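You operate a simulated robot arm through the tools that you are given. There is no shell and no other tool. Be economical: measure what you need, move in short steps, check, and stop when the job is done.

You are at the controls of a simulated two-armed robot. One attempt, no reset.

## Task
Fetch the teal mould from the door end of the mixing table and set it on top of the grey sanding block. Turn the shaker dial to 2. Open the middle rack tray, take the purple flower from the door end of the mixing table and leave it on the middle tray of the white rack and shut the tray again. Take the teal tin and put it on top of the pink coaster set. Put the clear bottle marked "B" from the door end of the mixing table on top of the grey sanding block there. Stack the shade jar that says "2%" from the door end of the mixing table on top of the shade jar labelled "9%". Any order will do. Set down upright: teal tin, clear bottle.

The check looks at the end state, three seconds after you hand in, the way a careful person would. Anything else that was tipped, shoved, dropped, spilled or broken makes it a failure.

## Robot
Two 7-joint arms with two-finger parallel grippers on one trunk, on a base that drives. Base frame: it is fixed to the floor where the robot stands at the start and does not move with it; the origin is under the middle of the robot, x ahead of it, y to its left, z up; the surface under the hand at the start is at about z = 89. Units: cm, degrees, N and s.
The left shoulder is at the start at [7.1, 15.6, 118], the right one opposite. Places, roughly: clear bottle [100, 25, 100]; flower [75, 25, 100]; grey sanding block (6x10x5 cm) [-110, 80, 30]; middle rack tray [80, -280, 110]; middle tray of the white rack [80, -280, 110]; mould [50, 0, 100]; pink coaster set [100, 25, 100]; sanding block [50, 0, 100]; shade jar [100, 0, 100]; shaker dial [50, 30, 90]; teal tin [75, 50, 100]. Payload 3.91 kg a hand.
Tool frame (each hand has its own): the origin (TCP) lies between the finger pads and is the grasp point; the fingertips stand 3 cm ahead of it; z points along the fingers, y is the line along which they close. The gripper opens to 11 cm. The fingers are 2 cm wide and 1 cm thick; the gripper's body (4.8 by 11.2 cm) begins 5.5 cm behind the TCP.
Orientation is that of the tool frame in the base frame, as [roll, pitch, yaw] about the fixed x, y, z axes, in that order (R = Rz(yaw) Ry(pitch) Rx(roll)). With the fingers straight down and closing along the base's y, the tool's x points along the base's -x, its y along +y and its z along -z.

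## Interface
- The arms move only by the tool drive_tool. It takes "left_deltas", "right_deltas" or both (then of equal length, played together; a hand with none holds still); each is a list of rows, each an object of numbers (a shift or turn left out is 0, a gripper value left out holds the last): "tx", "ty", "tz": the shift along the tool's x, y, z in cm; "rx", "ry", "rz": the turn, a rotation vector about the tool's x, y, z in rad; "jaw": the closure in counts, from 0 (fully open) to 255 (shut). In form: [{"tx": .., "ty": .., "tz": .., "rx": .., "ry": .., "rz": .., "jaw": ..}, ...]. A call has 1 to 10 rows; each row shifts and turns the commanded pose from where the row before left it, along the tool's axes as they then stand. Rows are played at 5 a second. More than 5 cm and 8.6 degrees between two rows, or a gripper value outside its range, and nothing of the call is played. Where a pose cannot be reached the arm comes as near as it can. A force on the tool above 40 N (or 10 N above the force at the start of the call, whichever is more), or a blocked arm, ends the call early, and 0.2 s more pass. Each finger travels about 10.8 cm/s and halts on what it meets, pressing with about 36 N; the grip force reading is that of the motor and also rises with nothing between the fingers. The clock runs only during rows and for 0.2 s after the last one: add rows that do not move to give the fingers time. The reply holds the time, the measured pose of the TCP, the force on the tool along the base axes, the opening and the grip force, in the units named above and with some noise, with the torque about the TCP (base axes, N m) and any sound that the robot's microphone picked up.
- Cameras (640 x 400 px; columns grow to the right, rows downward): "scene" is now at [9.82, 6.85, 138.96]; the picture's right is [0.87, -0.50, -0.00], its down [-0.31, -0.53, -0.79] and it looks along [0.39, 0.68, -0.62] (base axes); focal length 214 px, centre (320, 200). "left" rides on the left gripper at [7.2, -1.7, -10.3] in its tool frame; the picture's right is [0.23, 0.97, 0.00], its down [-0.76, 0.18, -0.62] and it looks along [-0.61, 0.14, 0.78] (tool axes); focal length 222 px, centre (320, 200). "right" rides on the right gripper at [7.2, 1.7, -10.3] in its tool frame; the picture's right is [-0.23, 0.97, 0.00], its down [-0.76, -0.18, -0.62] and it looks along [-0.61, -0.14, 0.78] (tool axes); focal length 222 px, centre (320, 200). There is no depth. A picture from a camera that has moved, and an enlarged one, comes with that camera's place and axes in the base frame and with its lens. The place of the scene camera against the robot may be out by one fixed shift of up to 1.8 cm in any direction.
- grab_frame(camera): a new picture of that camera. No time passes.
- lift_body(by): slides the trunk up (or, below 0, down) by that many cm; the arms and the scene camera ride with it, the base frame stays. It gives what a move gives, with no picture.
- drive_base(legs): drives the robot by 1 to 6 legs, each [ahead, left, turn to the left] in cm, cm and degrees, along the robot's own axes; the way and the turn of a leg run together, so that a leg with both is an arc; at most 150 cm and 180 degrees a leg. The arms and the cameras ride along, it lands a little off, and it stops where it bumps. It gives what a move gives.
- head_to(pan, tilt): turns the head with the scene camera to pan (to the left, within 86 degrees either way) and tilt (down, from -29 to 69), counted from straight ahead of the robot. It gives what a move gives.
- inspect(camera, box): a new picture of the part [left, top, right, bottom] of that camera's present view, enlarged. No time passes.
- job_done(): hands the job in; it is judged then, once.

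Work in short steps. Places have to be worked out from the pictures, the camera data and where the tool is seen: move nearer, look again, correct. Check each grasp and each placing, and mend what went wrong. You have 196 turns and 172 pictures in all, those below and enlarged ones among them. Open the grippers and draw the arms clear of the work before you hand the job in, unless the task says otherwise.

The tools are called after "Emit:" as name(argument=value, ...) on one line, values as JSON. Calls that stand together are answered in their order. drive_tool: Moves the arms, as the interface text tells. Its arguments: {"type":"object","properties":{"left_deltas":{"type":"array","items":{"type":"object","properties":{"tx":{"type":"number"},"ty":{"type":"number"},"tz":{"type":"number"},"rx":{"type":"number"},"ry":{"type":"number"},"rz":{"type":"number"},"jaw":{"type":"number"}}}},"right_deltas":{"type":"array","items":{"type":"object","properties":{"tx":{"type":"number"},"ty":{"type":"number"},"tz":{"type":"number"},"rx":{"type":"number"},"ry":{"type":"number"},"rz":{"type":"number"},"jaw":{"type":"number"}}}}},"required":[]} The other tools are called the same way: lift_body (by) slides the trunk up or down; drive_base (legs) drives the base; head_to (pan, tilt) turns the head that bears the scene camera; grab_frame (camera) takes a picture; inspect (camera, box) takes an enlarged picture of a part of a camera's view; job_done () hands the job in.

At the start:

```text
clock: 0.0
left_position: [67.36, 55.44, 120.69]
left_ee_rot: [-179.9, 0.1, -179.9]
left_ft_force: [0.1, 0.6, 0.3]
left_moment: [0.01, -0.04, 0.01]
left_grip_width: 10.98
left_gripper_force: 0.1
right_position: [73.72, -6.3, 119.81]
right_ee_rot: [180.0, 0.0, -180.0]
right_ft_force: [0.8, 0.2, -0.2]
right_moment: [-0.04, 0.02, 0.01]
right_grip_width: 11.01
right_gripper_force: 0.1
trunk travel left (down, up): [-62.5, 31.5]
robot x, y, heading: [-0.03, -0.21, 0.0]
head pan, tilt: [59.9, 38.2]
```

scene: 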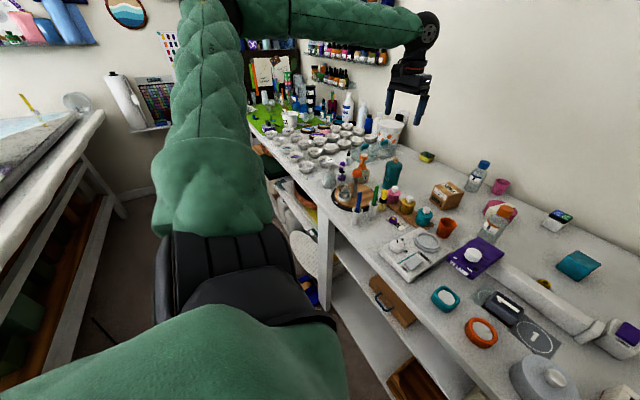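
right: 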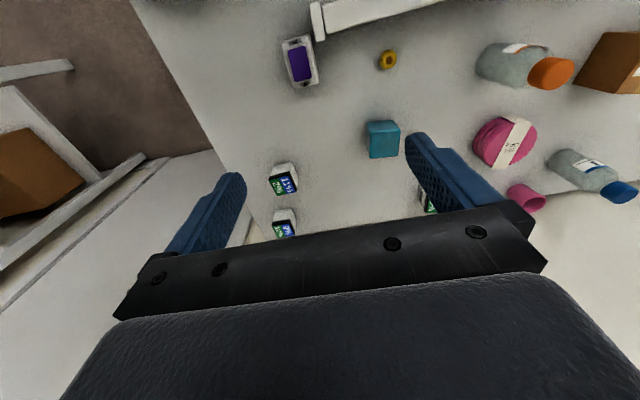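
left: 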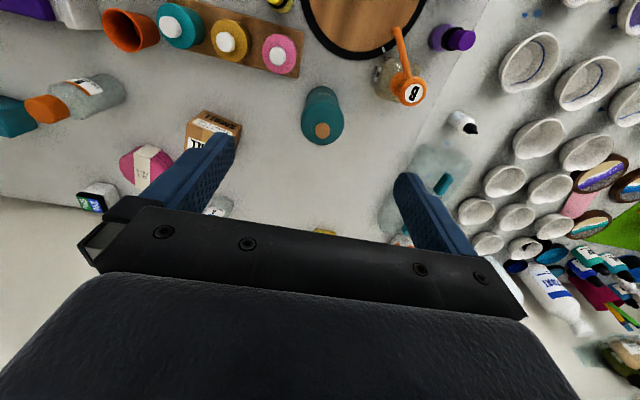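

I start by surveying the scene: enlarge the scene view and look straight ahead.

Emit:
inspect(camera="scene", box=[320, 130, 640, 400])

Emit:
head_to(pan=10, tilt=45)

Emit:
grab_frame(camera="scene")

```text
1.48 times, centred on (480, 265) of scene
camera zoom: at [9.82, 6.85, 138.96], right [0.87, -0.5, 0.0], down [-0.31, -0.53, -0.79], along [0.39, 0.68, -0.62], focal length 318 px, centre (83, 104)
```

zoom: 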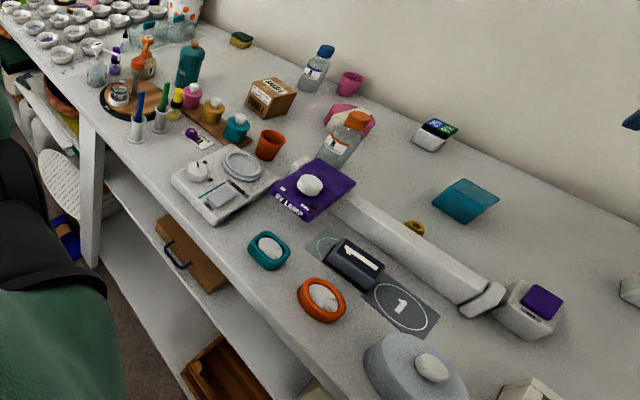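

```text
clock: 1.2
left_position: [67.34, 55.52, 120.62]
left_ee_rot: [-180.0, -0.1, 179.9]
left_ft_force: [0.3, -0.3, 0.2]
left_moment: [0.05, 0.0, -0.05]
left_grip_width: 11.0
left_gripper_force: 0.1
right_position: [73.7, -6.28, 119.85]
right_ee_rot: [-180.0, 0.0, -180.0]
right_ft_force: [1.0, -0.1, -0.2]
right_moment: [-0.01, 0.03, -0.03]
right_grip_width: 11.0
right_gripper_force: 0.0
trunk travel left (down, up): [-62.5, 31.5]
robot x, y, heading: [0.18, 0.19, 0.0]
head pan, tilt: [10.0, 45.0]
```

```text
167 pictures are left
camera scene: at [13.5, 0.81, 137.96], right [0.17, -0.98, 0.0], down [-0.7, -0.12, -0.71], along [0.7, 0.12, -0.71], focal length 214 px, centre (320, 200)
```

scene: 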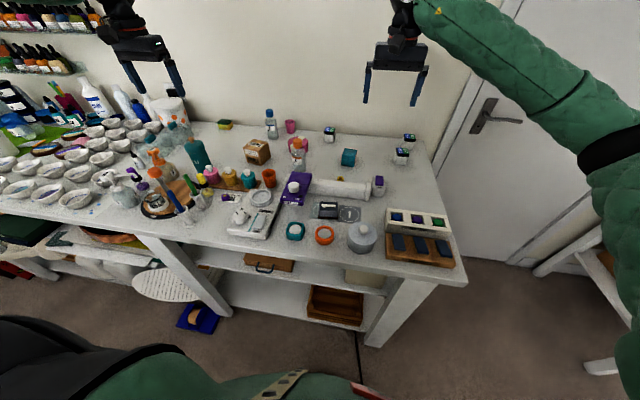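

The door is at the −y end. Enlarging the door end and the middle.

Emit:
inspect(camera="scene", box=[280, 110, 480, 280])

Emit:
inspect(camera="scene", box=[120, 90, 320, 250])

Emit:
inspect(camera="scene", box=[220, 160, 400, 260])

```text
2.35 times, centred on (380, 195) of scene
camera zoom: at [13.5, 0.81, 137.96], right [0.17, -0.98, 0.0], down [-0.7, -0.12, -0.71], along [0.7, 0.12, -0.71], focal length 505 px, centre (179, 212)
```

zoom: 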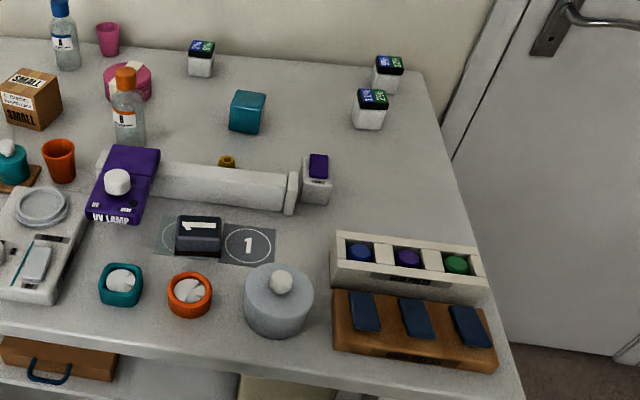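

```text
2.50 times, centred on (220, 170) of scene
camera zoom: at [13.5, 0.81, 137.96], right [0.17, -0.98, 0.0], down [-0.7, -0.12, -0.71], along [0.7, 0.12, -0.71], focal length 536 px, centre (570, 275)
```

zoom: 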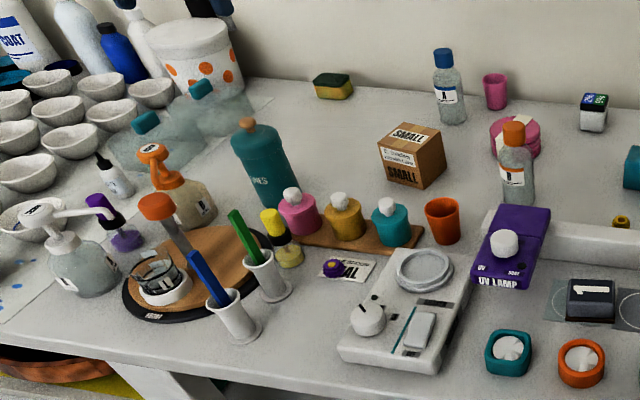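

```text
3.56 times, centred on (310, 210) of scene
camera zoom: at [13.5, 0.81, 137.96], right [0.17, -0.98, 0.0], down [-0.7, -0.12, -0.71], along [0.7, 0.12, -0.71], focal length 763 px, centre (356, 164)
```

zoom: 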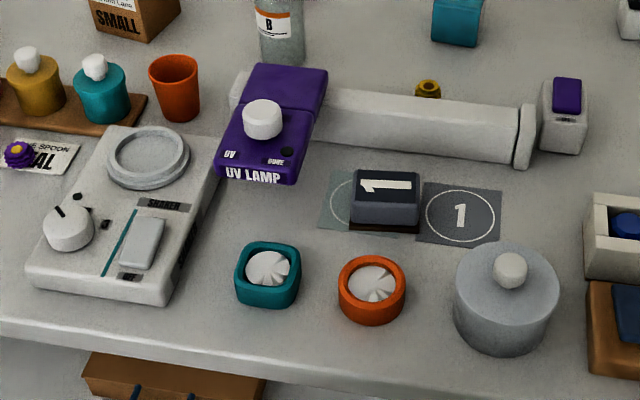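

Next, find the white rack to the right and whatever is behind.

Emit:
head_to(pan=-60, tilt=25)

Emit:
grab_frame(camera="scene")

Emit:
head_to(pan=86, tilt=30)

Emit:
grab_frame(camera="scene")

```text
clock: 2.6
left_position: [67.36, 55.36, 120.79]
left_ee_rot: [180.0, 0.0, -179.9]
left_ft_force: [0.6, -0.1, -0.3]
left_moment: [-0.02, 0.01, 0.0]
left_grip_width: 10.99
left_gripper_force: 0.0
right_position: [73.73, -6.34, 119.78]
right_ee_rot: [-180.0, 0.0, -180.0]
right_ft_force: [0.7, 0.5, 0.3]
right_moment: [-0.01, -0.01, -0.04]
right_grip_width: 11.01
right_gripper_force: 0.1
trunk travel left (down, up): [-62.5, 31.5]
robot x, y, heading: [-0.0, 0.09, -0.0]
head pan, tilt: [-60.0, 25.0]
```

```text
163 pictures are left
camera scene: at [10.11, -8.58, 141.02], right [-0.87, -0.5, 0.0], down [-0.21, 0.37, -0.91], along [0.45, -0.78, -0.42], focal length 214 px, centre (320, 200)
```

scene: 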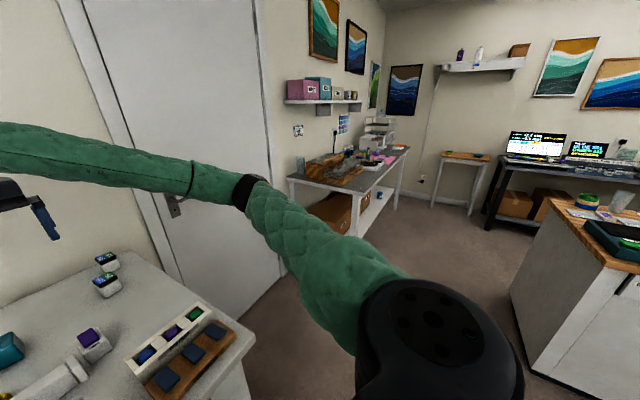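

```text
clock: 4.9
left_position: [67.45, 55.42, 120.81]
left_ee_rot: [180.0, -0.1, -179.9]
left_ft_force: [0.5, -0.5, -0.4]
left_moment: [-0.03, 0.0, -0.03]
left_grip_width: 11.01
left_gripper_force: 0.0
right_position: [73.76, -6.25, 119.8]
right_ee_rot: [180.0, -0.1, -180.0]
right_ft_force: [0.1, 0.0, -0.2]
right_moment: [-0.03, -0.01, -0.01]
right_grip_width: 10.99
right_gripper_force: 0.1
trunk travel left (down, up): [-62.5, 31.5]
robot x, y, heading: [0.07, -0.16, -0.1]
head pan, tilt: [85.9, 30.0]
```

```text
162 pictures are left
camera scene: at [6.14, 8.42, 140.22], right [1.0, -0.07, 0.0], down [-0.04, -0.5, -0.87], along [0.06, 0.86, -0.5], focal length 214 px, centre (320, 200)
```

scene: 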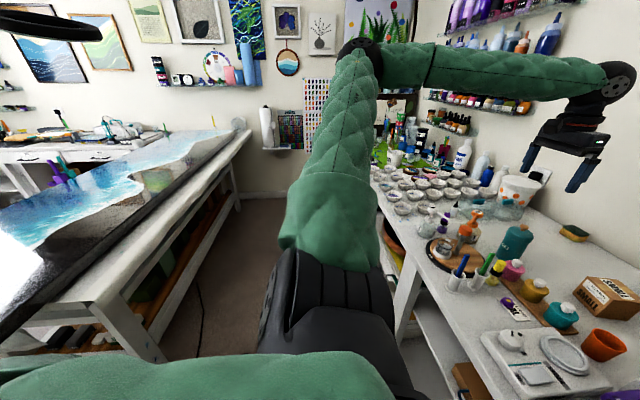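

Emit:
inspect(camera="scene", box=[0, 180, 240, 400])

Emit:
head_to(pan=-60, tilt=15)

Emit:
inspect(camera="scene", box=[270, 120, 430, 260])

```text
1.82 times, centred on (120, 290) of scene
camera zoom: at [6.14, 8.42, 140.22], right [1.0, -0.07, 0.0], down [-0.04, -0.5, -0.87], along [0.06, 0.86, -0.5], focal length 390 px, centre (684, 36)
```

zoom: 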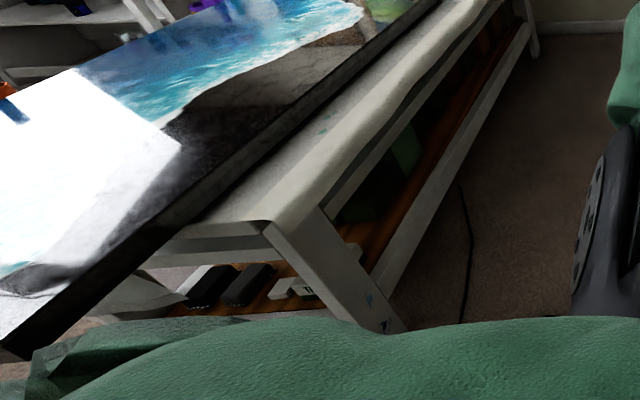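

```text
clock: 7.2
left_position: [67.34, 55.41, 120.65]
left_ee_rot: [180.0, 0.0, -179.9]
left_ft_force: [-0.2, 0.1, 1.5]
left_moment: [0.0, 0.05, 0.03]
left_grip_width: 10.99
left_gripper_force: 0.1
right_position: [73.73, -6.28, 119.89]
right_ee_rot: [180.0, -0.1, 180.0]
right_ft_force: [-0.1, 0.4, 0.2]
right_moment: [0.03, 0.0, 0.01]
right_grip_width: 10.98
right_gripper_force: 0.0
trunk travel left (down, up): [-62.5, 31.5]
robot x, y, heading: [0.23, 0.18, -0.1]
head pan, tilt: [-60.0, 15.0]
```

```text
2.86 times, centred on (350, 190) of scene
camera zoom: at [10.17, -8.69, 142.64], right [-0.87, -0.5, 0.0], down [-0.13, 0.22, -0.97], along [0.48, -0.84, -0.26], focal length 613 px, centre (234, 229)
```

zoom: 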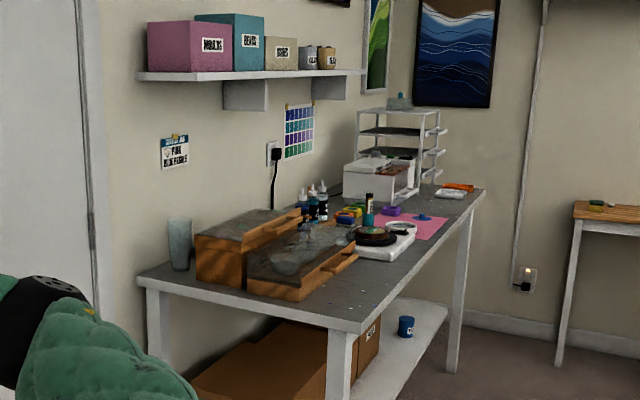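

Zoom tightly on the door-end objects to identify them.

Emit:
head_to(pan=5, tilt=45)

Emit:
inspect(camera="scene", box=[270, 185, 370, 250])

Emit:
inspect(camera="scene", box=[200, 170, 290, 235])

Emit:
inspect(camera="scene", box=[280, 120, 400, 200])

Emit:
inspect(camera="scene", box=[345, 170, 455, 270])

```text
clock: 8.6
left_position: [67.32, 55.35, 120.73]
left_ee_rot: [180.0, -0.1, -180.0]
left_ft_force: [0.2, -0.3, 1.2]
left_moment: [0.04, -0.01, -0.01]
left_grip_width: 10.99
left_gripper_force: 0.0
right_position: [73.6, -6.16, 119.79]
right_ee_rot: [180.0, 0.0, -179.9]
right_ft_force: [0.7, -0.5, 1.1]
right_moment: [0.0, -0.04, -0.01]
right_grip_width: 11.01
right_gripper_force: 0.1
trunk travel left (down, up): [-62.5, 31.5]
robot x, y, heading: [0.24, -0.32, -0.2]
head pan, tilt: [5.0, 45.0]
```

```text
6.15 times, centred on (320, 218) of scene
camera zoom: at [13.6, 0.1, 137.96], right [0.09, -1.0, 0.0], down [-0.7, -0.06, -0.71], along [0.7, 0.06, -0.71], focal length 1320 px, centre (320, 92)
```

zoom: 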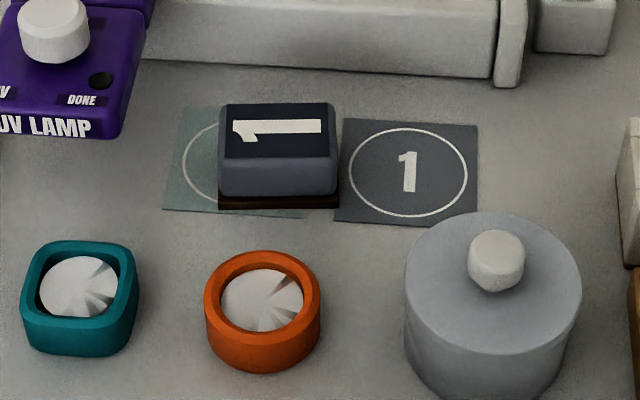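

```text
6.15 times, centred on (245, 202) of scene
camera zoom: at [13.6, 0.1, 137.96], right [0.09, -1.0, 0.0], down [-0.7, -0.06, -0.71], along [0.7, 0.06, -0.71], focal length 1320 px, centre (782, 185)
```

zoom: 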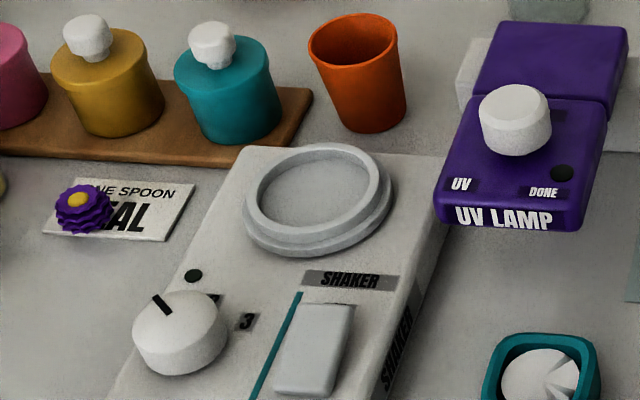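

```text
5.00 times, centred on (340, 160) of scene
camera zoom: at [13.6, 0.1, 137.96], right [0.09, -1.0, 0.0], down [-0.7, -0.06, -0.71], along [0.7, 0.06, -0.71], focal length 1072 px, centre (220, 400)
```

zoom: 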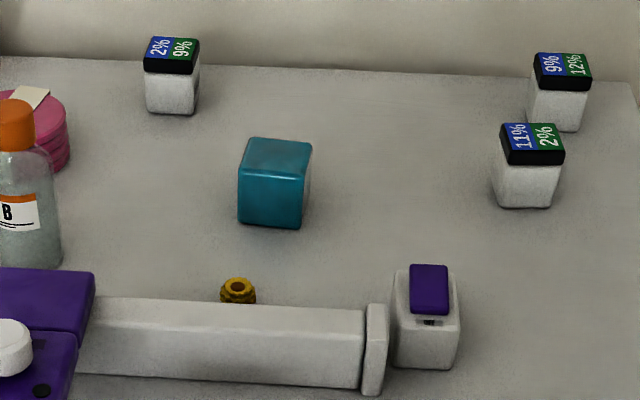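

```text
4.00 times, centred on (400, 220) of scene
camera zoom: at [13.6, 0.1, 137.96], right [0.09, -1.0, 0.0], down [-0.7, -0.06, -0.71], along [0.7, 0.06, -0.71], focal length 858 px, centre (0, 120)
```

zoom: 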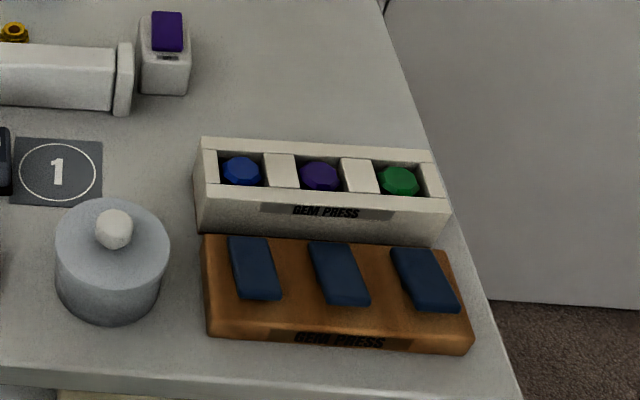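

Check the teal candidates, the bottles, and the jar labels at higher zoom.

Emit:
inspect(camera="scene", box=[170, 120, 260, 200])

Emit:
inspect(camera="scene", box=[240, 95, 330, 170])

Emit:
inspect(camera="scene", box=[370, 125, 400, 165])

Emit:
inspect(camera="scene", box=[295, 120, 325, 150])

Emit:
inspect(camera="scene", box=[215, 205, 265, 240])

```text
5.00 times, centred on (215, 160) of scene
camera zoom: at [13.6, 0.1, 137.96], right [0.09, -1.0, 0.0], down [-0.7, -0.06, -0.71], along [0.7, 0.06, -0.71], focal length 1072 px, centre (845, 400)
```

zoom: 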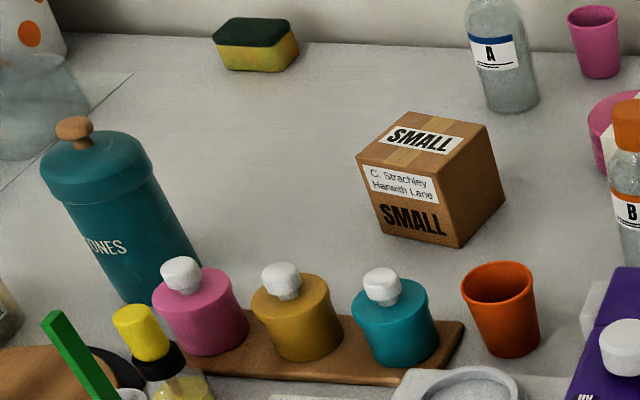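

```text
5.33 times, centred on (285, 132) of scene
camera zoom: at [13.6, 0.1, 137.96], right [0.09, -1.0, 0.0], down [-0.7, -0.06, -0.71], along [0.7, 0.06, -0.71], focal length 1144 px, centre (507, 560)
```

zoom: 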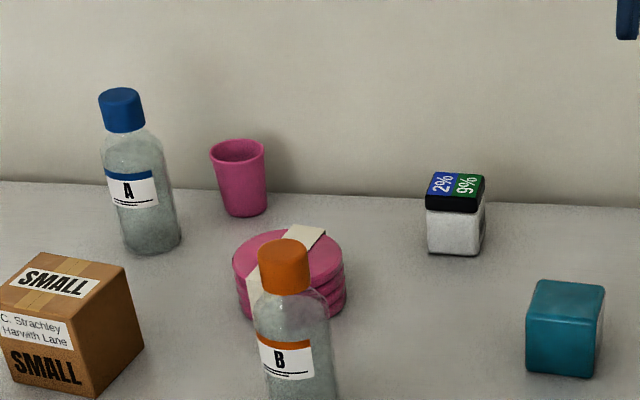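

```text
10.00 times, centred on (385, 145) of scene
camera zoom: at [13.6, 0.1, 137.96], right [0.09, -1.0, 0.0], down [-0.7, -0.06, -0.71], along [0.7, 0.06, -0.71], focal length 2145 px, centre (-330, 750)
```

zoom: 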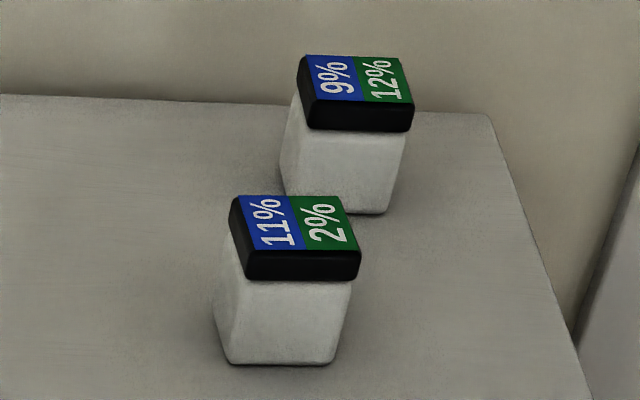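

```text
13.33 times, centred on (310, 135) of scene
camera zoom: at [13.6, 0.1, 137.96], right [0.09, -1.0, 0.0], down [-0.7, -0.06, -0.71], along [0.7, 0.06, -0.71], focal length 2860 px, centre (453, 1067)
```

zoom: 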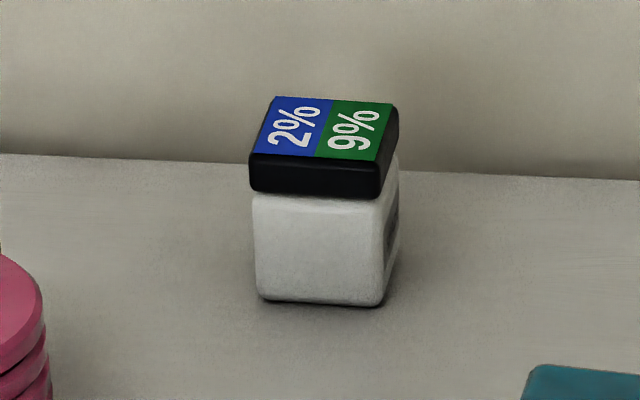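

```text
11.43 times, centred on (240, 222) of scene
camera zoom: at [13.6, 0.1, 137.96], right [0.09, -1.0, 0.0], down [-0.7, -0.06, -0.71], along [0.7, 0.06, -0.71], focal length 2451 px, centre (1234, -57)
```

zoom: 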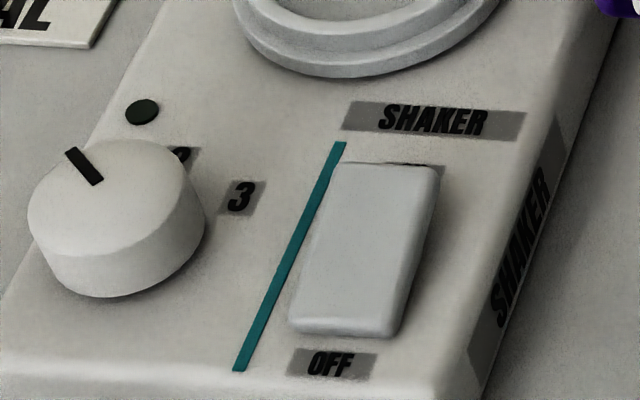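

Next: calibrate the scene camera with the visible right-hand fingertips.

Emit:
inspect(camera="scene", box=[330, 30, 450, 110])

Emit:
grab_frame(camera="right")

Emit:
inspect(camera="right", box=[240, 150, 320, 250])

```text
5.00 times, centred on (390, 70) of scene
camera zoom: at [13.6, 0.1, 137.96], right [0.09, -1.0, 0.0], down [-0.7, -0.06, -0.71], along [0.7, 0.06, -0.71], focal length 1072 px, centre (-30, 850)
```

zoom: 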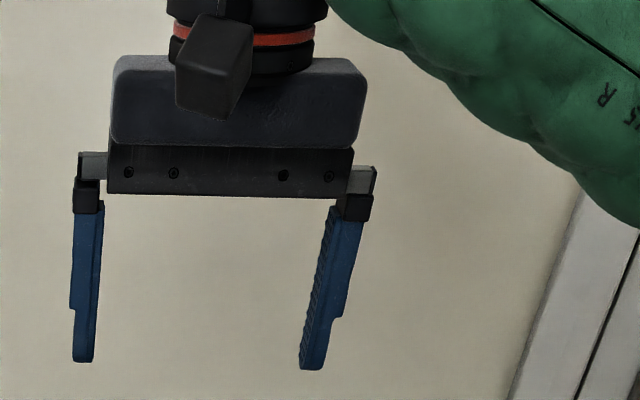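

```text
149 pictures are left
camera right: at [66.41, -4.53, 130.11], right [0.23, 0.97, 0.0], down [0.76, -0.18, 0.62], along [0.61, -0.14, -0.78], focal length 222 px, centre (320, 200)
```

right: 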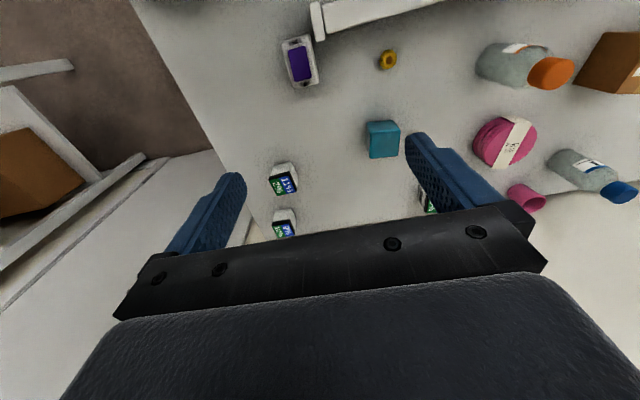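

```text
4.00 times, centred on (280, 200) of right
camera zoom: at [66.41, -4.53, 130.11], right [0.23, 0.97, 0.0], down [0.76, -0.18, 0.62], along [0.61, -0.14, -0.78], focal length 888 px, centre (480, 200)
```

zoom: 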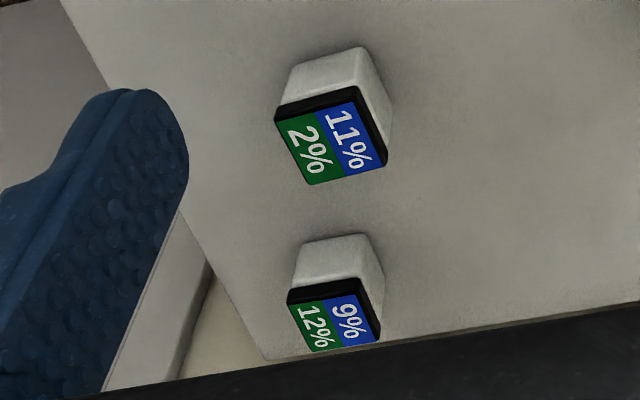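

The scene camera reads about 1 cm off, so the hand cameras are the better reference. Two of the lids carry both a blue and a green number, so I move the right hand to the door side and turn it to look at the jar sides.

Emit:
drive_tool(right_deltas=[{"ty": -4, "rz": -0.145}, {"ty": -4, "rz": -0.145}, {"ty": -4, "rz": -0.145}, {"ty": -4, "rz": -0.145}, {"ty": -4, "rz": -0.145}, {"ty": -4, "rz": -0.145}, {"rz": -0.145}, {"rz": -0.145}, {"rz": -0.145}, {}])

Emit:
grab_frame(camera="right")

```text
clock: 10.8
left_position: [67.4, 55.3, 120.7]
left_ee_rot: [-180.0, 0.1, -180.0]
left_ft_force: [0.2, 0.3, 0.5]
left_moment: [0.03, -0.04, 0.03]
left_grip_width: 11.0
left_gripper_force: 0.0
right_position: [79.81, -25.72, 119.84]
right_ee_rot: [179.9, 0.1, -136.4]
right_ft_force: [-0.6, -1.1, -0.5]
right_moment: [-0.01, 0.01, 0.0]
right_grip_width: 10.99
right_gripper_force: 0.1
right hand out of reach, approached as far as the arm can: row 6, 7, 8, 9
trunk travel left (down, up): [-62.5, 31.5]
robot x, y, heading: [0.14, -0.2, 0.2]
head pan, tilt: [5.0, 45.0]
```

```text
147 pictures are left
camera right: at [73.54, -29.47, 130.13], right [-0.51, 0.86, 0.0], down [0.67, 0.4, 0.62], along [0.54, 0.32, -0.78], focal length 222 px, centre (320, 200)
```

right: 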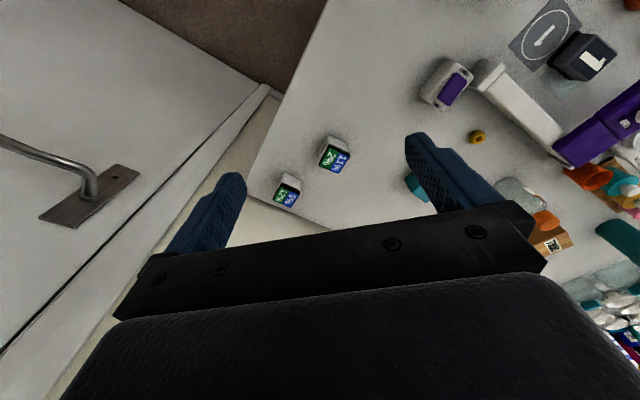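

Emit:
inspect(camera="right", box=[265, 125, 365, 215])

Emit:
head_to(pan=0, tilt=20)

Emit:
grab_frame(camera="scene")

```text
4.44 times, centred on (315, 170) of right
camera zoom: at [73.54, -29.47, 130.13], right [-0.51, 0.86, 0.0], down [0.67, 0.4, 0.62], along [0.54, 0.32, -0.78], focal length 987 px, centre (342, 333)
```

zoom: 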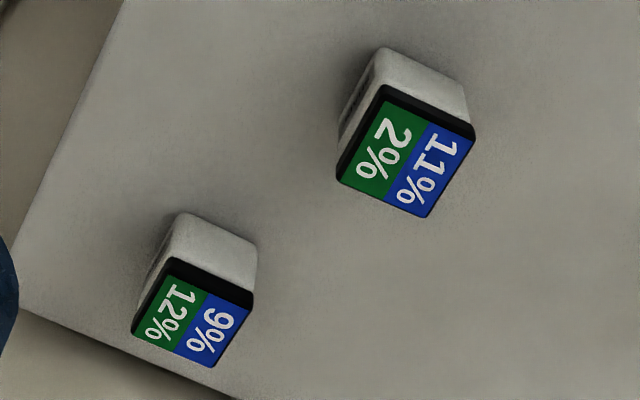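

```text
clock: 11.6
left_position: [67.41, 55.39, 120.63]
left_ee_rot: [179.9, 0.0, 179.9]
left_ft_force: [-0.5, -0.6, -0.1]
left_moment: [0.0, 0.03, -0.01]
left_grip_width: 10.97
left_gripper_force: 0.1
right_position: [79.96, -25.82, 119.85]
right_ee_rot: [179.9, 0.0, -136.4]
right_ft_force: [0.1, -0.3, -0.1]
right_moment: [0.03, -0.03, 0.0]
right_grip_width: 11.0
right_gripper_force: 0.2
trunk travel left (down, up): [-62.5, 31.5]
robot x, y, heading: [0.25, 0.24, 0.0]
head pan, tilt: [0.0, 20.0]
```

```text
145 pictures are left
camera scene: at [14.81, -0.61, 141.82], right [0.0, -1.0, 0.0], down [-0.34, 0.0, -0.94], along [0.94, 0.0, -0.34], focal length 214 px, centre (320, 200)
```

scene: 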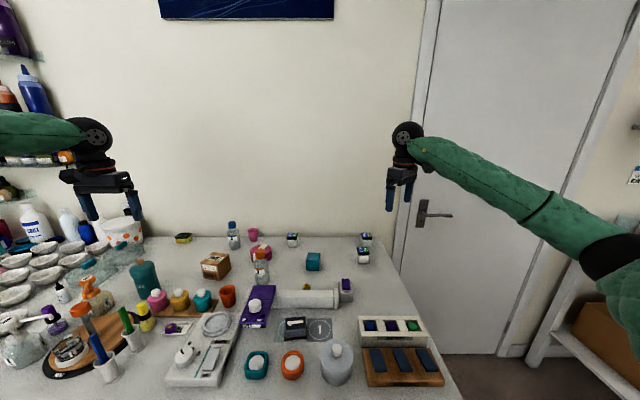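

The jars' door-side faces seem to carry a label; lower the hand for a flatter view.

Emit:
drive_tool(right_deltas=[{"tz": 4, "tx": 1}, {"tz": 4, "tx": 2}, {"tz": 4, "tx": 2}, {"tz": 3, "tx": 2}, {}])

Emit:
inspect(camera="right", box=[220, 80, 420, 210])

```text
clock: 12.8
left_position: [67.49, 55.29, 120.76]
left_ee_rot: [180.0, 0.0, -179.9]
left_ft_force: [0.3, -0.3, 1.1]
left_moment: [0.01, 0.03, 0.01]
left_grip_width: 10.99
left_gripper_force: 0.0
right_position: [75.37, -30.22, 105.81]
right_ee_rot: [179.9, 0.0, -136.5]
right_ft_force: [-0.8, 0.0, -1.2]
right_moment: [0.0, 0.01, 0.04]
right_grip_width: 10.98
right_gripper_force: 0.0
right hand out of reach, approached as far as the arm can: row 4
trunk travel left (down, up): [-62.5, 31.5]
robot x, y, heading: [0.07, 0.08, 0.1]
head pan, tilt: [0.0, 20.0]
```

```text
3.08 times, centred on (320, 145) of right
camera zoom: at [68.93, -33.93, 116.0], right [-0.51, 0.86, 0.0], down [0.68, 0.4, 0.62], along [0.54, 0.31, -0.78], focal length 684 px, centre (320, 369)
```

zoom: 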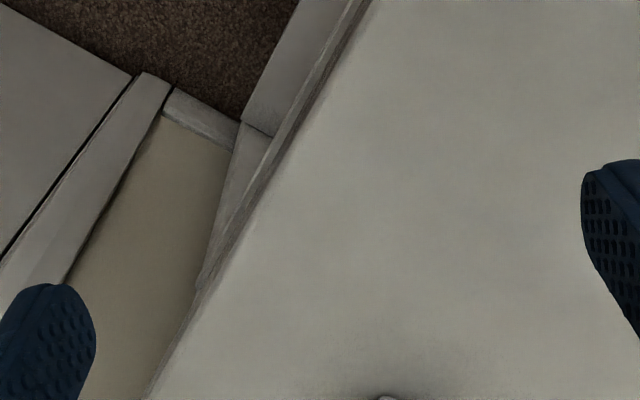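

Emit:
drive_tool(right_deltas=[{"ry": -0.15}, {"ry": -0.15}, {"ry": -0.15}, {"ry": -0.1}, {}])

Emit:
grab_frame(camera="right")

```text
clock: 14.0
left_position: [67.33, 55.37, 120.65]
left_ee_rot: [-179.9, 0.0, 180.0]
left_ft_force: [0.0, 0.4, 0.3]
left_moment: [-0.02, 0.0, -0.04]
left_grip_width: 11.01
left_gripper_force: 0.1
right_position: [75.17, -30.32, 105.93]
right_ee_rot: [-179.9, 14.2, -137.1]
right_ft_force: [-0.5, -0.4, 0.0]
right_moment: [-0.03, 0.01, -0.03]
right_grip_width: 10.99
right_gripper_force: 0.0
right hand out of reach, approached as far as the arm can: row 1, 2, 3
trunk travel left (down, up): [-62.5, 31.5]
robot x, y, heading: [0.28, 0.11, 0.1]
head pan, tilt: [0.0, 20.0]
```

```text
143 pictures are left
camera right: at [67.0, -35.46, 114.11], right [-0.5, 0.86, 0.06], down [0.55, 0.27, 0.79], along [0.67, 0.43, -0.61], focal length 222 px, centre (320, 200)
```

right: 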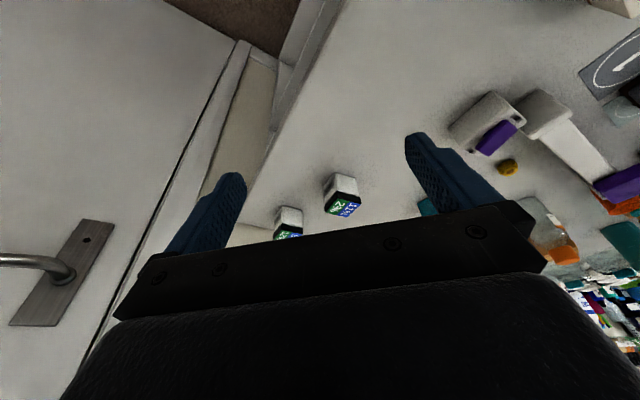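

Emit:
inspect(camera="right", box=[265, 160, 375, 250])

```text
4.44 times, centred on (320, 205) of right
camera zoom: at [67.0, -35.46, 114.11], right [-0.5, 0.86, 0.06], down [0.55, 0.27, 0.79], along [0.67, 0.43, -0.61], focal length 987 px, centre (320, 178)
```

zoom: 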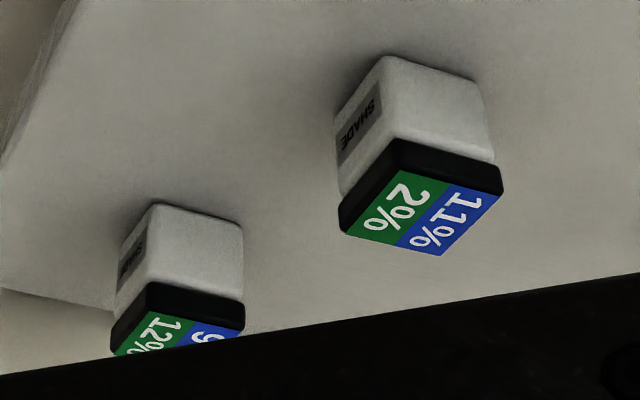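

The green half sits next to the word "SHADE". There is also a note on the wall near the rack; I'll read it and check the left-side faces.

Emit:
head_to(pan=-60, tilt=15)

Emit:
inspect(camera="scene", box=[305, 150, 325, 165])

Emit:
inspect(camera="scene", box=[330, 140, 400, 210])

```text
clock: 15.3
left_position: [67.41, 55.35, 120.72]
left_ee_rot: [180.0, 0.0, -179.9]
left_ft_force: [0.6, -0.2, 0.4]
left_moment: [0.04, -0.01, -0.01]
left_grip_width: 10.99
left_gripper_force: 0.0
right_position: [75.15, -30.37, 105.9]
right_ee_rot: [180.0, 14.3, -137.2]
right_ft_force: [-0.7, 0.0, -0.6]
right_moment: [-0.02, -0.01, -0.02]
right_grip_width: 11.0
right_gripper_force: 0.0
trunk travel left (down, up): [-62.5, 31.5]
robot x, y, heading: [0.05, -0.28, -0.1]
head pan, tilt: [-60.0, 15.0]
```

```text
16.00 times, centred on (315, 158) of scene
camera zoom: at [10.16, -8.71, 142.64], right [-0.87, -0.5, 0.0], down [-0.13, 0.22, -0.97], along [0.48, -0.84, -0.26], focal length 3432 px, centre (400, 880)
```

zoom: 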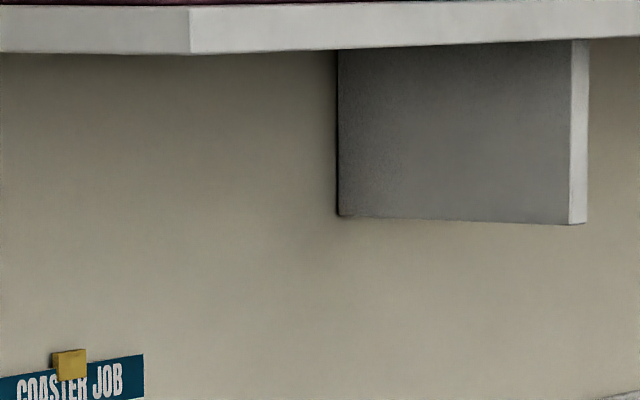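

```text
5.71 times, centred on (365, 175) of scene
camera zoom: at [10.16, -8.71, 142.64], right [-0.87, -0.5, 0.0], down [-0.13, 0.22, -0.97], along [0.48, -0.84, -0.26], focal length 1226 px, centre (63, 343)
```

zoom: 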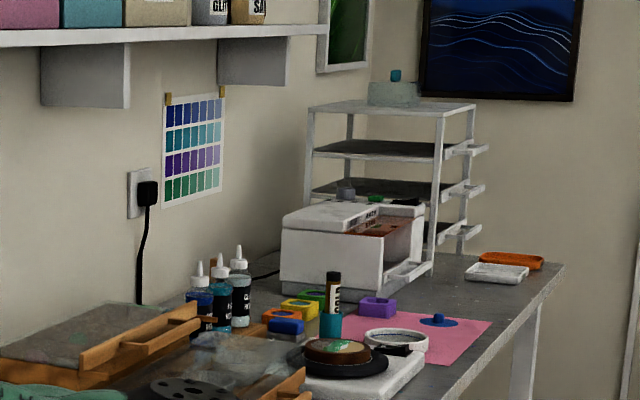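

Emit:
inspect(camera="scene", box=[303, 163, 327, 178])

Emit:
head_to(pan=5, tilt=45)

Emit:
inspect(camera="scene", box=[377, 140, 391, 156])

```text
16.00 times, centred on (315, 170) of scene
camera zoom: at [10.16, -8.71, 142.64], right [-0.87, -0.5, 0.0], down [-0.13, 0.22, -0.97], along [0.48, -0.84, -0.26], focal length 3432 px, centre (400, 672)
```

zoom: 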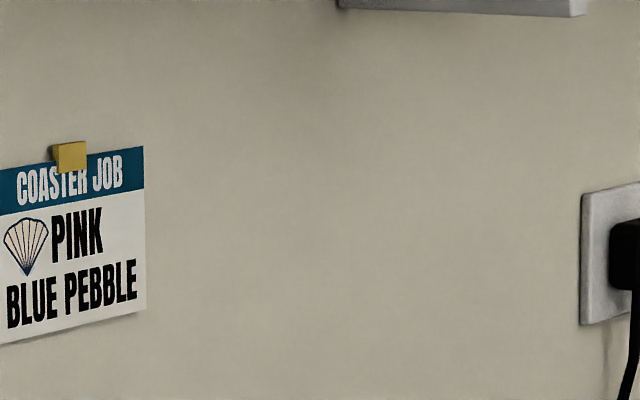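

```text
clock: 16.7
left_position: [67.29, 55.37, 120.57]
left_ee_rot: [-180.0, 0.0, 180.0]
left_ft_force: [-0.7, 0.1, -0.3]
left_moment: [-0.01, 0.03, 0.0]
left_grip_width: 11.0
left_gripper_force: 0.1
right_position: [75.12, -30.21, 105.87]
right_ee_rot: [-179.9, 14.3, -137.2]
right_ft_force: [-0.9, 0.7, -1.2]
right_moment: [-0.01, 0.0, 0.03]
right_grip_width: 10.97
right_gripper_force: 0.0
trunk travel left (down, up): [-62.5, 31.5]
robot x, y, heading: [0.01, -0.24, -0.0]
head pan, tilt: [5.0, 45.0]
```

```text
16.00 times, centred on (384, 148) of scene
camera zoom: at [13.59, 0.08, 137.96], right [0.09, -1.0, 0.0], down [-0.7, -0.06, -0.71], along [0.7, 0.06, -0.71], focal length 3432 px, centre (-704, 1032)
```

zoom: 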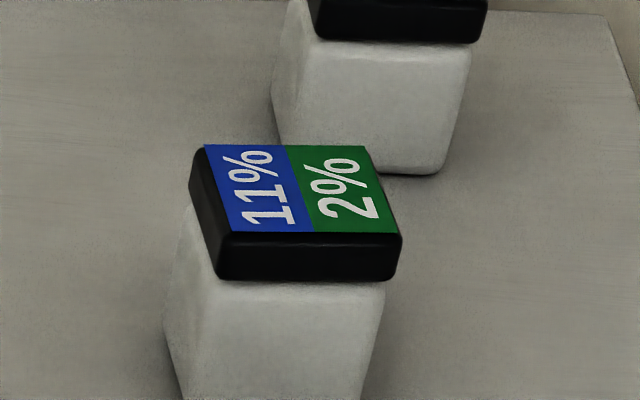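

Bring the right hand back upright, up, and turn it the other way to view the jars' left faces.

Emit:
drive_tool(right_deltas=[{"ry": 0.125, "tz": -2}, {"ry": 0.125, "tz": -3}, {"tz": -3, "rz": 0.13}, {"tz": -3, "rz": 0.13}, {"tz": -3, "rz": 0.13}, {"rz": 0.125}, {"rz": 0.125}, {"rz": 0.125}, {}])

Emit:
head_to(pan=0, tilt=69)

Emit:
grab_frame(camera="scene")

```text
clock: 18.7
left_position: [67.43, 55.29, 120.75]
left_ee_rot: [-180.0, 0.1, 180.0]
left_ft_force: [0.2, -0.1, -0.2]
left_moment: [-0.01, -0.01, 0.01]
left_grip_width: 10.99
left_gripper_force: 0.1
right_position: [74.63, -30.65, 119.78]
right_ee_rot: [180.0, 0.0, 179.0]
right_ft_force: [0.6, 0.4, 0.4]
right_moment: [0.02, -0.04, 0.02]
right_grip_width: 10.99
right_gripper_force: 0.2
trunk travel left (down, up): [-62.5, 31.5]
robot x, y, heading: [0.19, -0.02, 0.2]
head pan, tilt: [5.0, 45.0]
```

```text
clock: 19.6
left_position: [67.43, 55.36, 120.76]
left_ee_rot: [-180.0, 0.1, 179.9]
left_ft_force: [-0.4, -1.4, 0.0]
left_moment: [0.01, 0.01, 0.04]
left_grip_width: 11.01
left_gripper_force: 0.2
right_position: [74.45, -30.77, 119.81]
right_ee_rot: [-179.9, 0.0, 179.2]
right_ft_force: [-0.1, -0.1, -0.8]
right_moment: [-0.01, 0.0, -0.02]
right_grip_width: 11.0
right_gripper_force: 0.1
trunk travel left (down, up): [-62.5, 31.5]
robot x, y, heading: [-0.23, -0.32, 0.1]
head pan, tilt: [0.0, 68.8]
```

```text
137 pictures are left
camera scene: at [11.09, -0.62, 135.08], right [0.0, -1.0, 0.0], down [-0.93, 0.0, -0.36], along [0.36, 0.0, -0.93], focal length 214 px, centre (320, 200)
```

scene: 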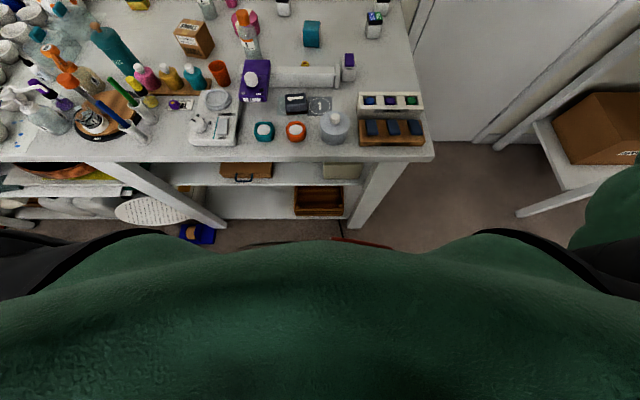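

Emit:
inspect(camera="scene", box=[220, 190, 420, 260])

Emit:
inspect(camera="right", box=[240, 0, 640, 220])

```text
3.20 times, centred on (320, 225) of scene
camera zoom: at [11.09, -0.62, 135.08], right [0.0, -1.0, 0.0], down [-0.93, 0.0, -0.36], along [0.36, 0.0, -0.93], focal length 686 px, centre (320, 120)
```

zoom: 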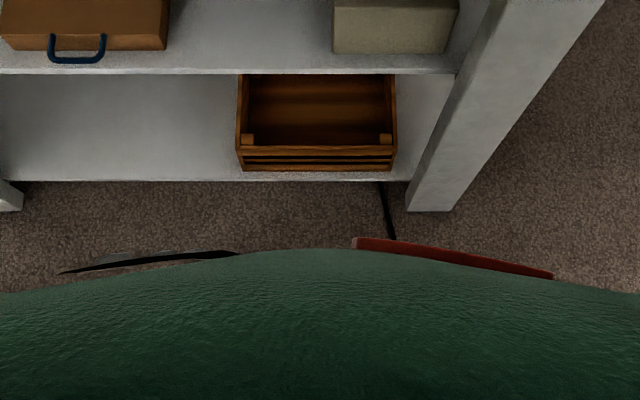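

```text
1.60 times, centred on (440, 110) of right
camera zoom: at [67.32, -28.88, 130.15], right [0.24, 0.97, 0.0], down [0.76, -0.19, 0.62], along [0.6, -0.15, -0.78], focal length 355 px, centre (128, 344)
```

zoom: 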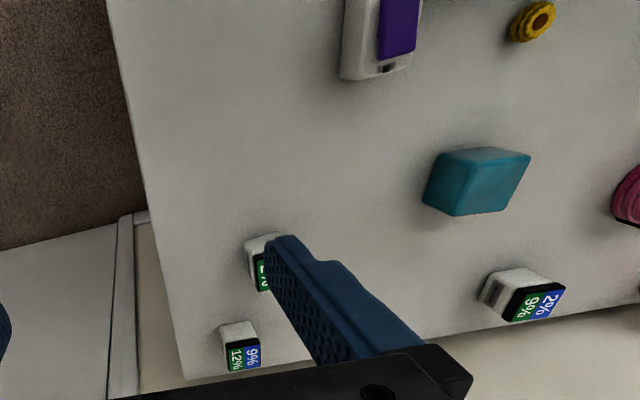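

The base has a gap of about 8–12 cm to the table legs. I begin with the teal tin using the left hand: it should stand near (72, 56), top about 102. Move over it and look.

Emit:
drive_tool(left_deltas=[{"tx": -2.3, "ty": 0.3}, {"tx": -2.3, "ty": 0.3}, {"tz": 3}, {}])

Emit:
grab_frame(camera="left")

Emit:
head_to(pan=35, tilt=40)

Emit:
grab_frame(camera="scene")

```text
clock: 20.6
left_position: [72.04, 56.06, 117.76]
left_ee_rot: [-180.0, 0.0, -179.9]
left_ft_force: [0.0, 0.6, 0.1]
left_moment: [0.01, 0.01, -0.01]
left_grip_width: 10.99
left_gripper_force: 0.1
right_position: [74.54, -30.84, 119.83]
right_ee_rot: [180.0, 0.1, 179.1]
right_ft_force: [1.1, -0.4, -0.8]
right_moment: [0.02, -0.01, 0.0]
right_grip_width: 10.99
right_gripper_force: 0.1
trunk travel left (down, up): [-62.5, 31.5]
robot x, y, heading: [0.18, -0.18, 0.1]
head pan, tilt: [0.0, 68.8]
```

```text
134 pictures are left
camera left: at [64.9, 54.37, 128.07], right [-0.23, 0.97, 0.0], down [0.76, 0.18, 0.62], along [0.61, 0.14, -0.78], focal length 222 px, centre (320, 200)
```

left: 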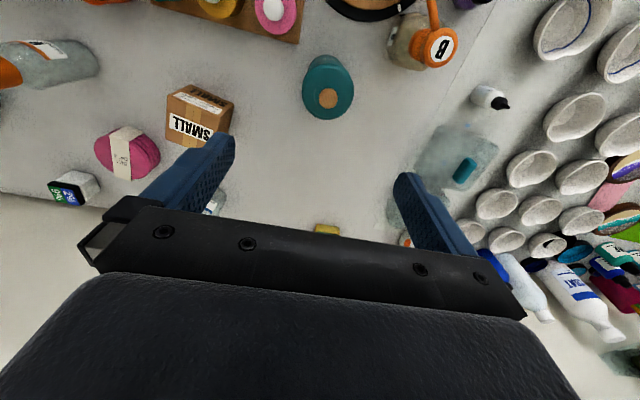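

```text
clock: 21.6
left_position: [72.03, 55.92, 117.69]
left_ee_rot: [180.0, 0.0, 180.0]
left_ft_force: [-0.5, -0.4, -0.2]
left_moment: [0.0, 0.01, 0.0]
left_grip_width: 11.0
left_gripper_force: 0.1
right_position: [74.55, -30.68, 119.88]
right_ee_rot: [-180.0, 0.0, 179.2]
right_ft_force: [-0.3, 0.1, 0.5]
right_moment: [0.0, 0.01, -0.01]
right_grip_width: 10.98
right_gripper_force: 0.0
trunk travel left (down, up): [-62.5, 31.5]
robot x, y, heading: [0.46, 0.31, -0.1]
head pan, tilt: [35.0, 40.0]
```

```text
133 pictures are left
camera scene: at [12.46, 4.23, 138.68], right [0.57, -0.82, 0.0], down [-0.53, -0.37, -0.77], along [0.63, 0.44, -0.64], focal length 214 px, centre (320, 200)
```

scene: 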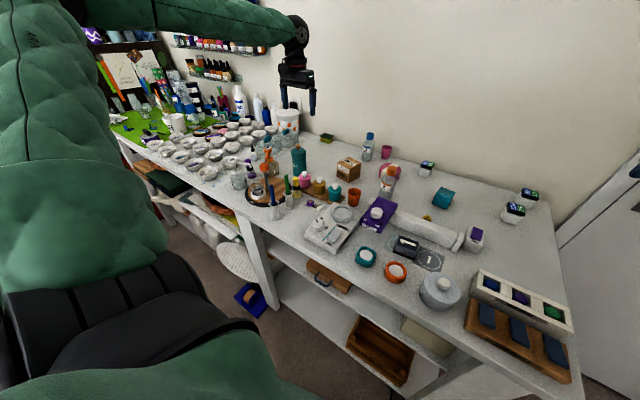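

Triangulating from two left views, the tin knob is at (70.9, 56.5, 103). I descend so that the palm stays above the knob (TCP z≈99).

Emit:
drive_tool(left_deltas=[{"tx": 1.1, "ty": 0.5}, {"tz": 4}, {"tz": 4}, {"tz": 4}, {"tz": 3}, {"tz": 2}, {}])

Emit:
grab_frame(camera="left")

Emit:
inspect(camera="scene", box=[240, 60, 360, 220])

```text
clock: 23.2
left_position: [70.86, 56.59, 100.76]
left_ee_rot: [180.0, 0.1, 180.0]
left_ft_force: [-0.4, 0.0, 0.1]
left_moment: [0.0, -0.03, -0.03]
left_grip_width: 11.01
left_gripper_force: 0.1
right_position: [74.51, -30.66, 119.84]
right_ee_rot: [179.9, 0.0, 179.2]
right_ft_force: [0.4, 0.2, -0.4]
right_moment: [0.01, 0.02, 0.02]
right_grip_width: 11.0
right_gripper_force: 0.0
trunk travel left (down, up): [-62.5, 31.5]
robot x, y, heading: [-0.43, -0.65, -0.0]
head pan, tilt: [35.0, 40.0]
```

```text
132 pictures are left
camera left: at [63.63, 55.02, 111.2], right [-0.23, 0.97, 0.0], down [0.76, 0.18, 0.62], along [0.61, 0.14, -0.78], focal length 222 px, centre (320, 200)
```

left: 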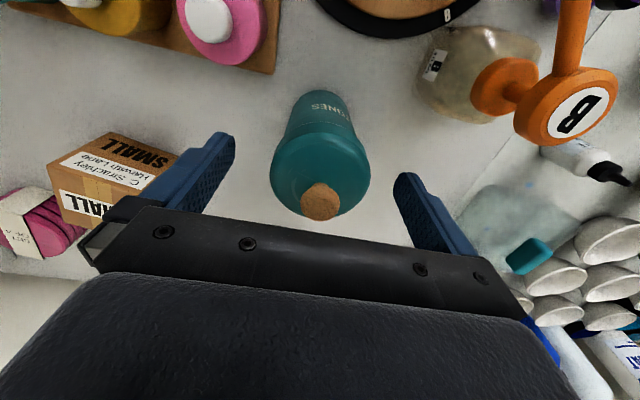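

```text
2.50 times, centred on (300, 140) of scene
camera zoom: at [12.45, 4.24, 138.69], right [0.57, -0.82, 0.0], down [-0.53, -0.37, -0.77], along [0.63, 0.44, -0.64], focal length 536 px, centre (370, 350)
```

zoom: 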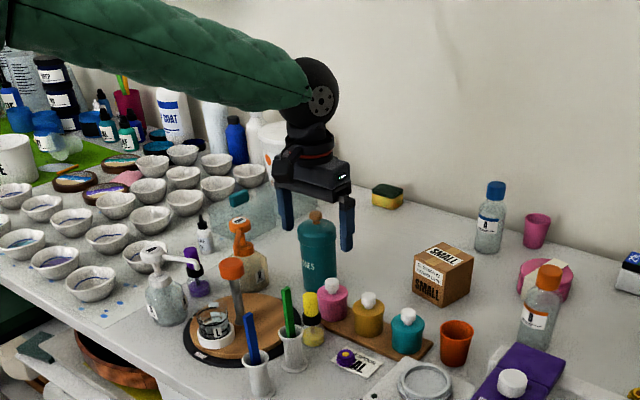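

The knob lies centred between the fingers. I go 1.3 cm lower and close.

Emit:
drive_tool(left_deltas=[{"tz": 1.3, "tx": 0.4}, {}, {"jaw": 255}, {"jaw": 255}, {"jaw": 255}, {"jaw": 255}])

Emit:
grab_frame(camera="left")

```text
clock: 24.6
left_position: [70.32, 56.54, 99.59]
left_ee_rot: [180.0, -0.1, 179.9]
left_ft_force: [0.1, 1.0, 3.3]
left_moment: [0.05, -0.1, 0.03]
left_grip_width: 5.76
left_gripper_force: 35.8
right_position: [74.58, -30.77, 119.86]
right_ee_rot: [180.0, 0.0, 179.1]
right_ft_force: [0.1, -0.1, -0.6]
right_moment: [0.04, -0.02, -0.03]
right_grip_width: 11.0
right_gripper_force: 0.0
trunk travel left (down, up): [-62.5, 31.5]
robot x, y, heading: [0.07, -0.11, 0.0]
head pan, tilt: [35.0, 40.0]
```

```text
130 pictures are left
camera left: at [63.16, 55.04, 109.95], right [-0.23, 0.97, 0.0], down [0.76, 0.18, 0.62], along [0.61, 0.14, -0.78], focal length 222 px, centre (320, 200)
```

left: 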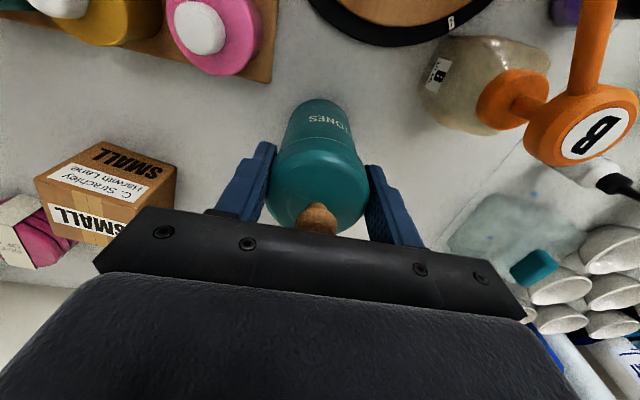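

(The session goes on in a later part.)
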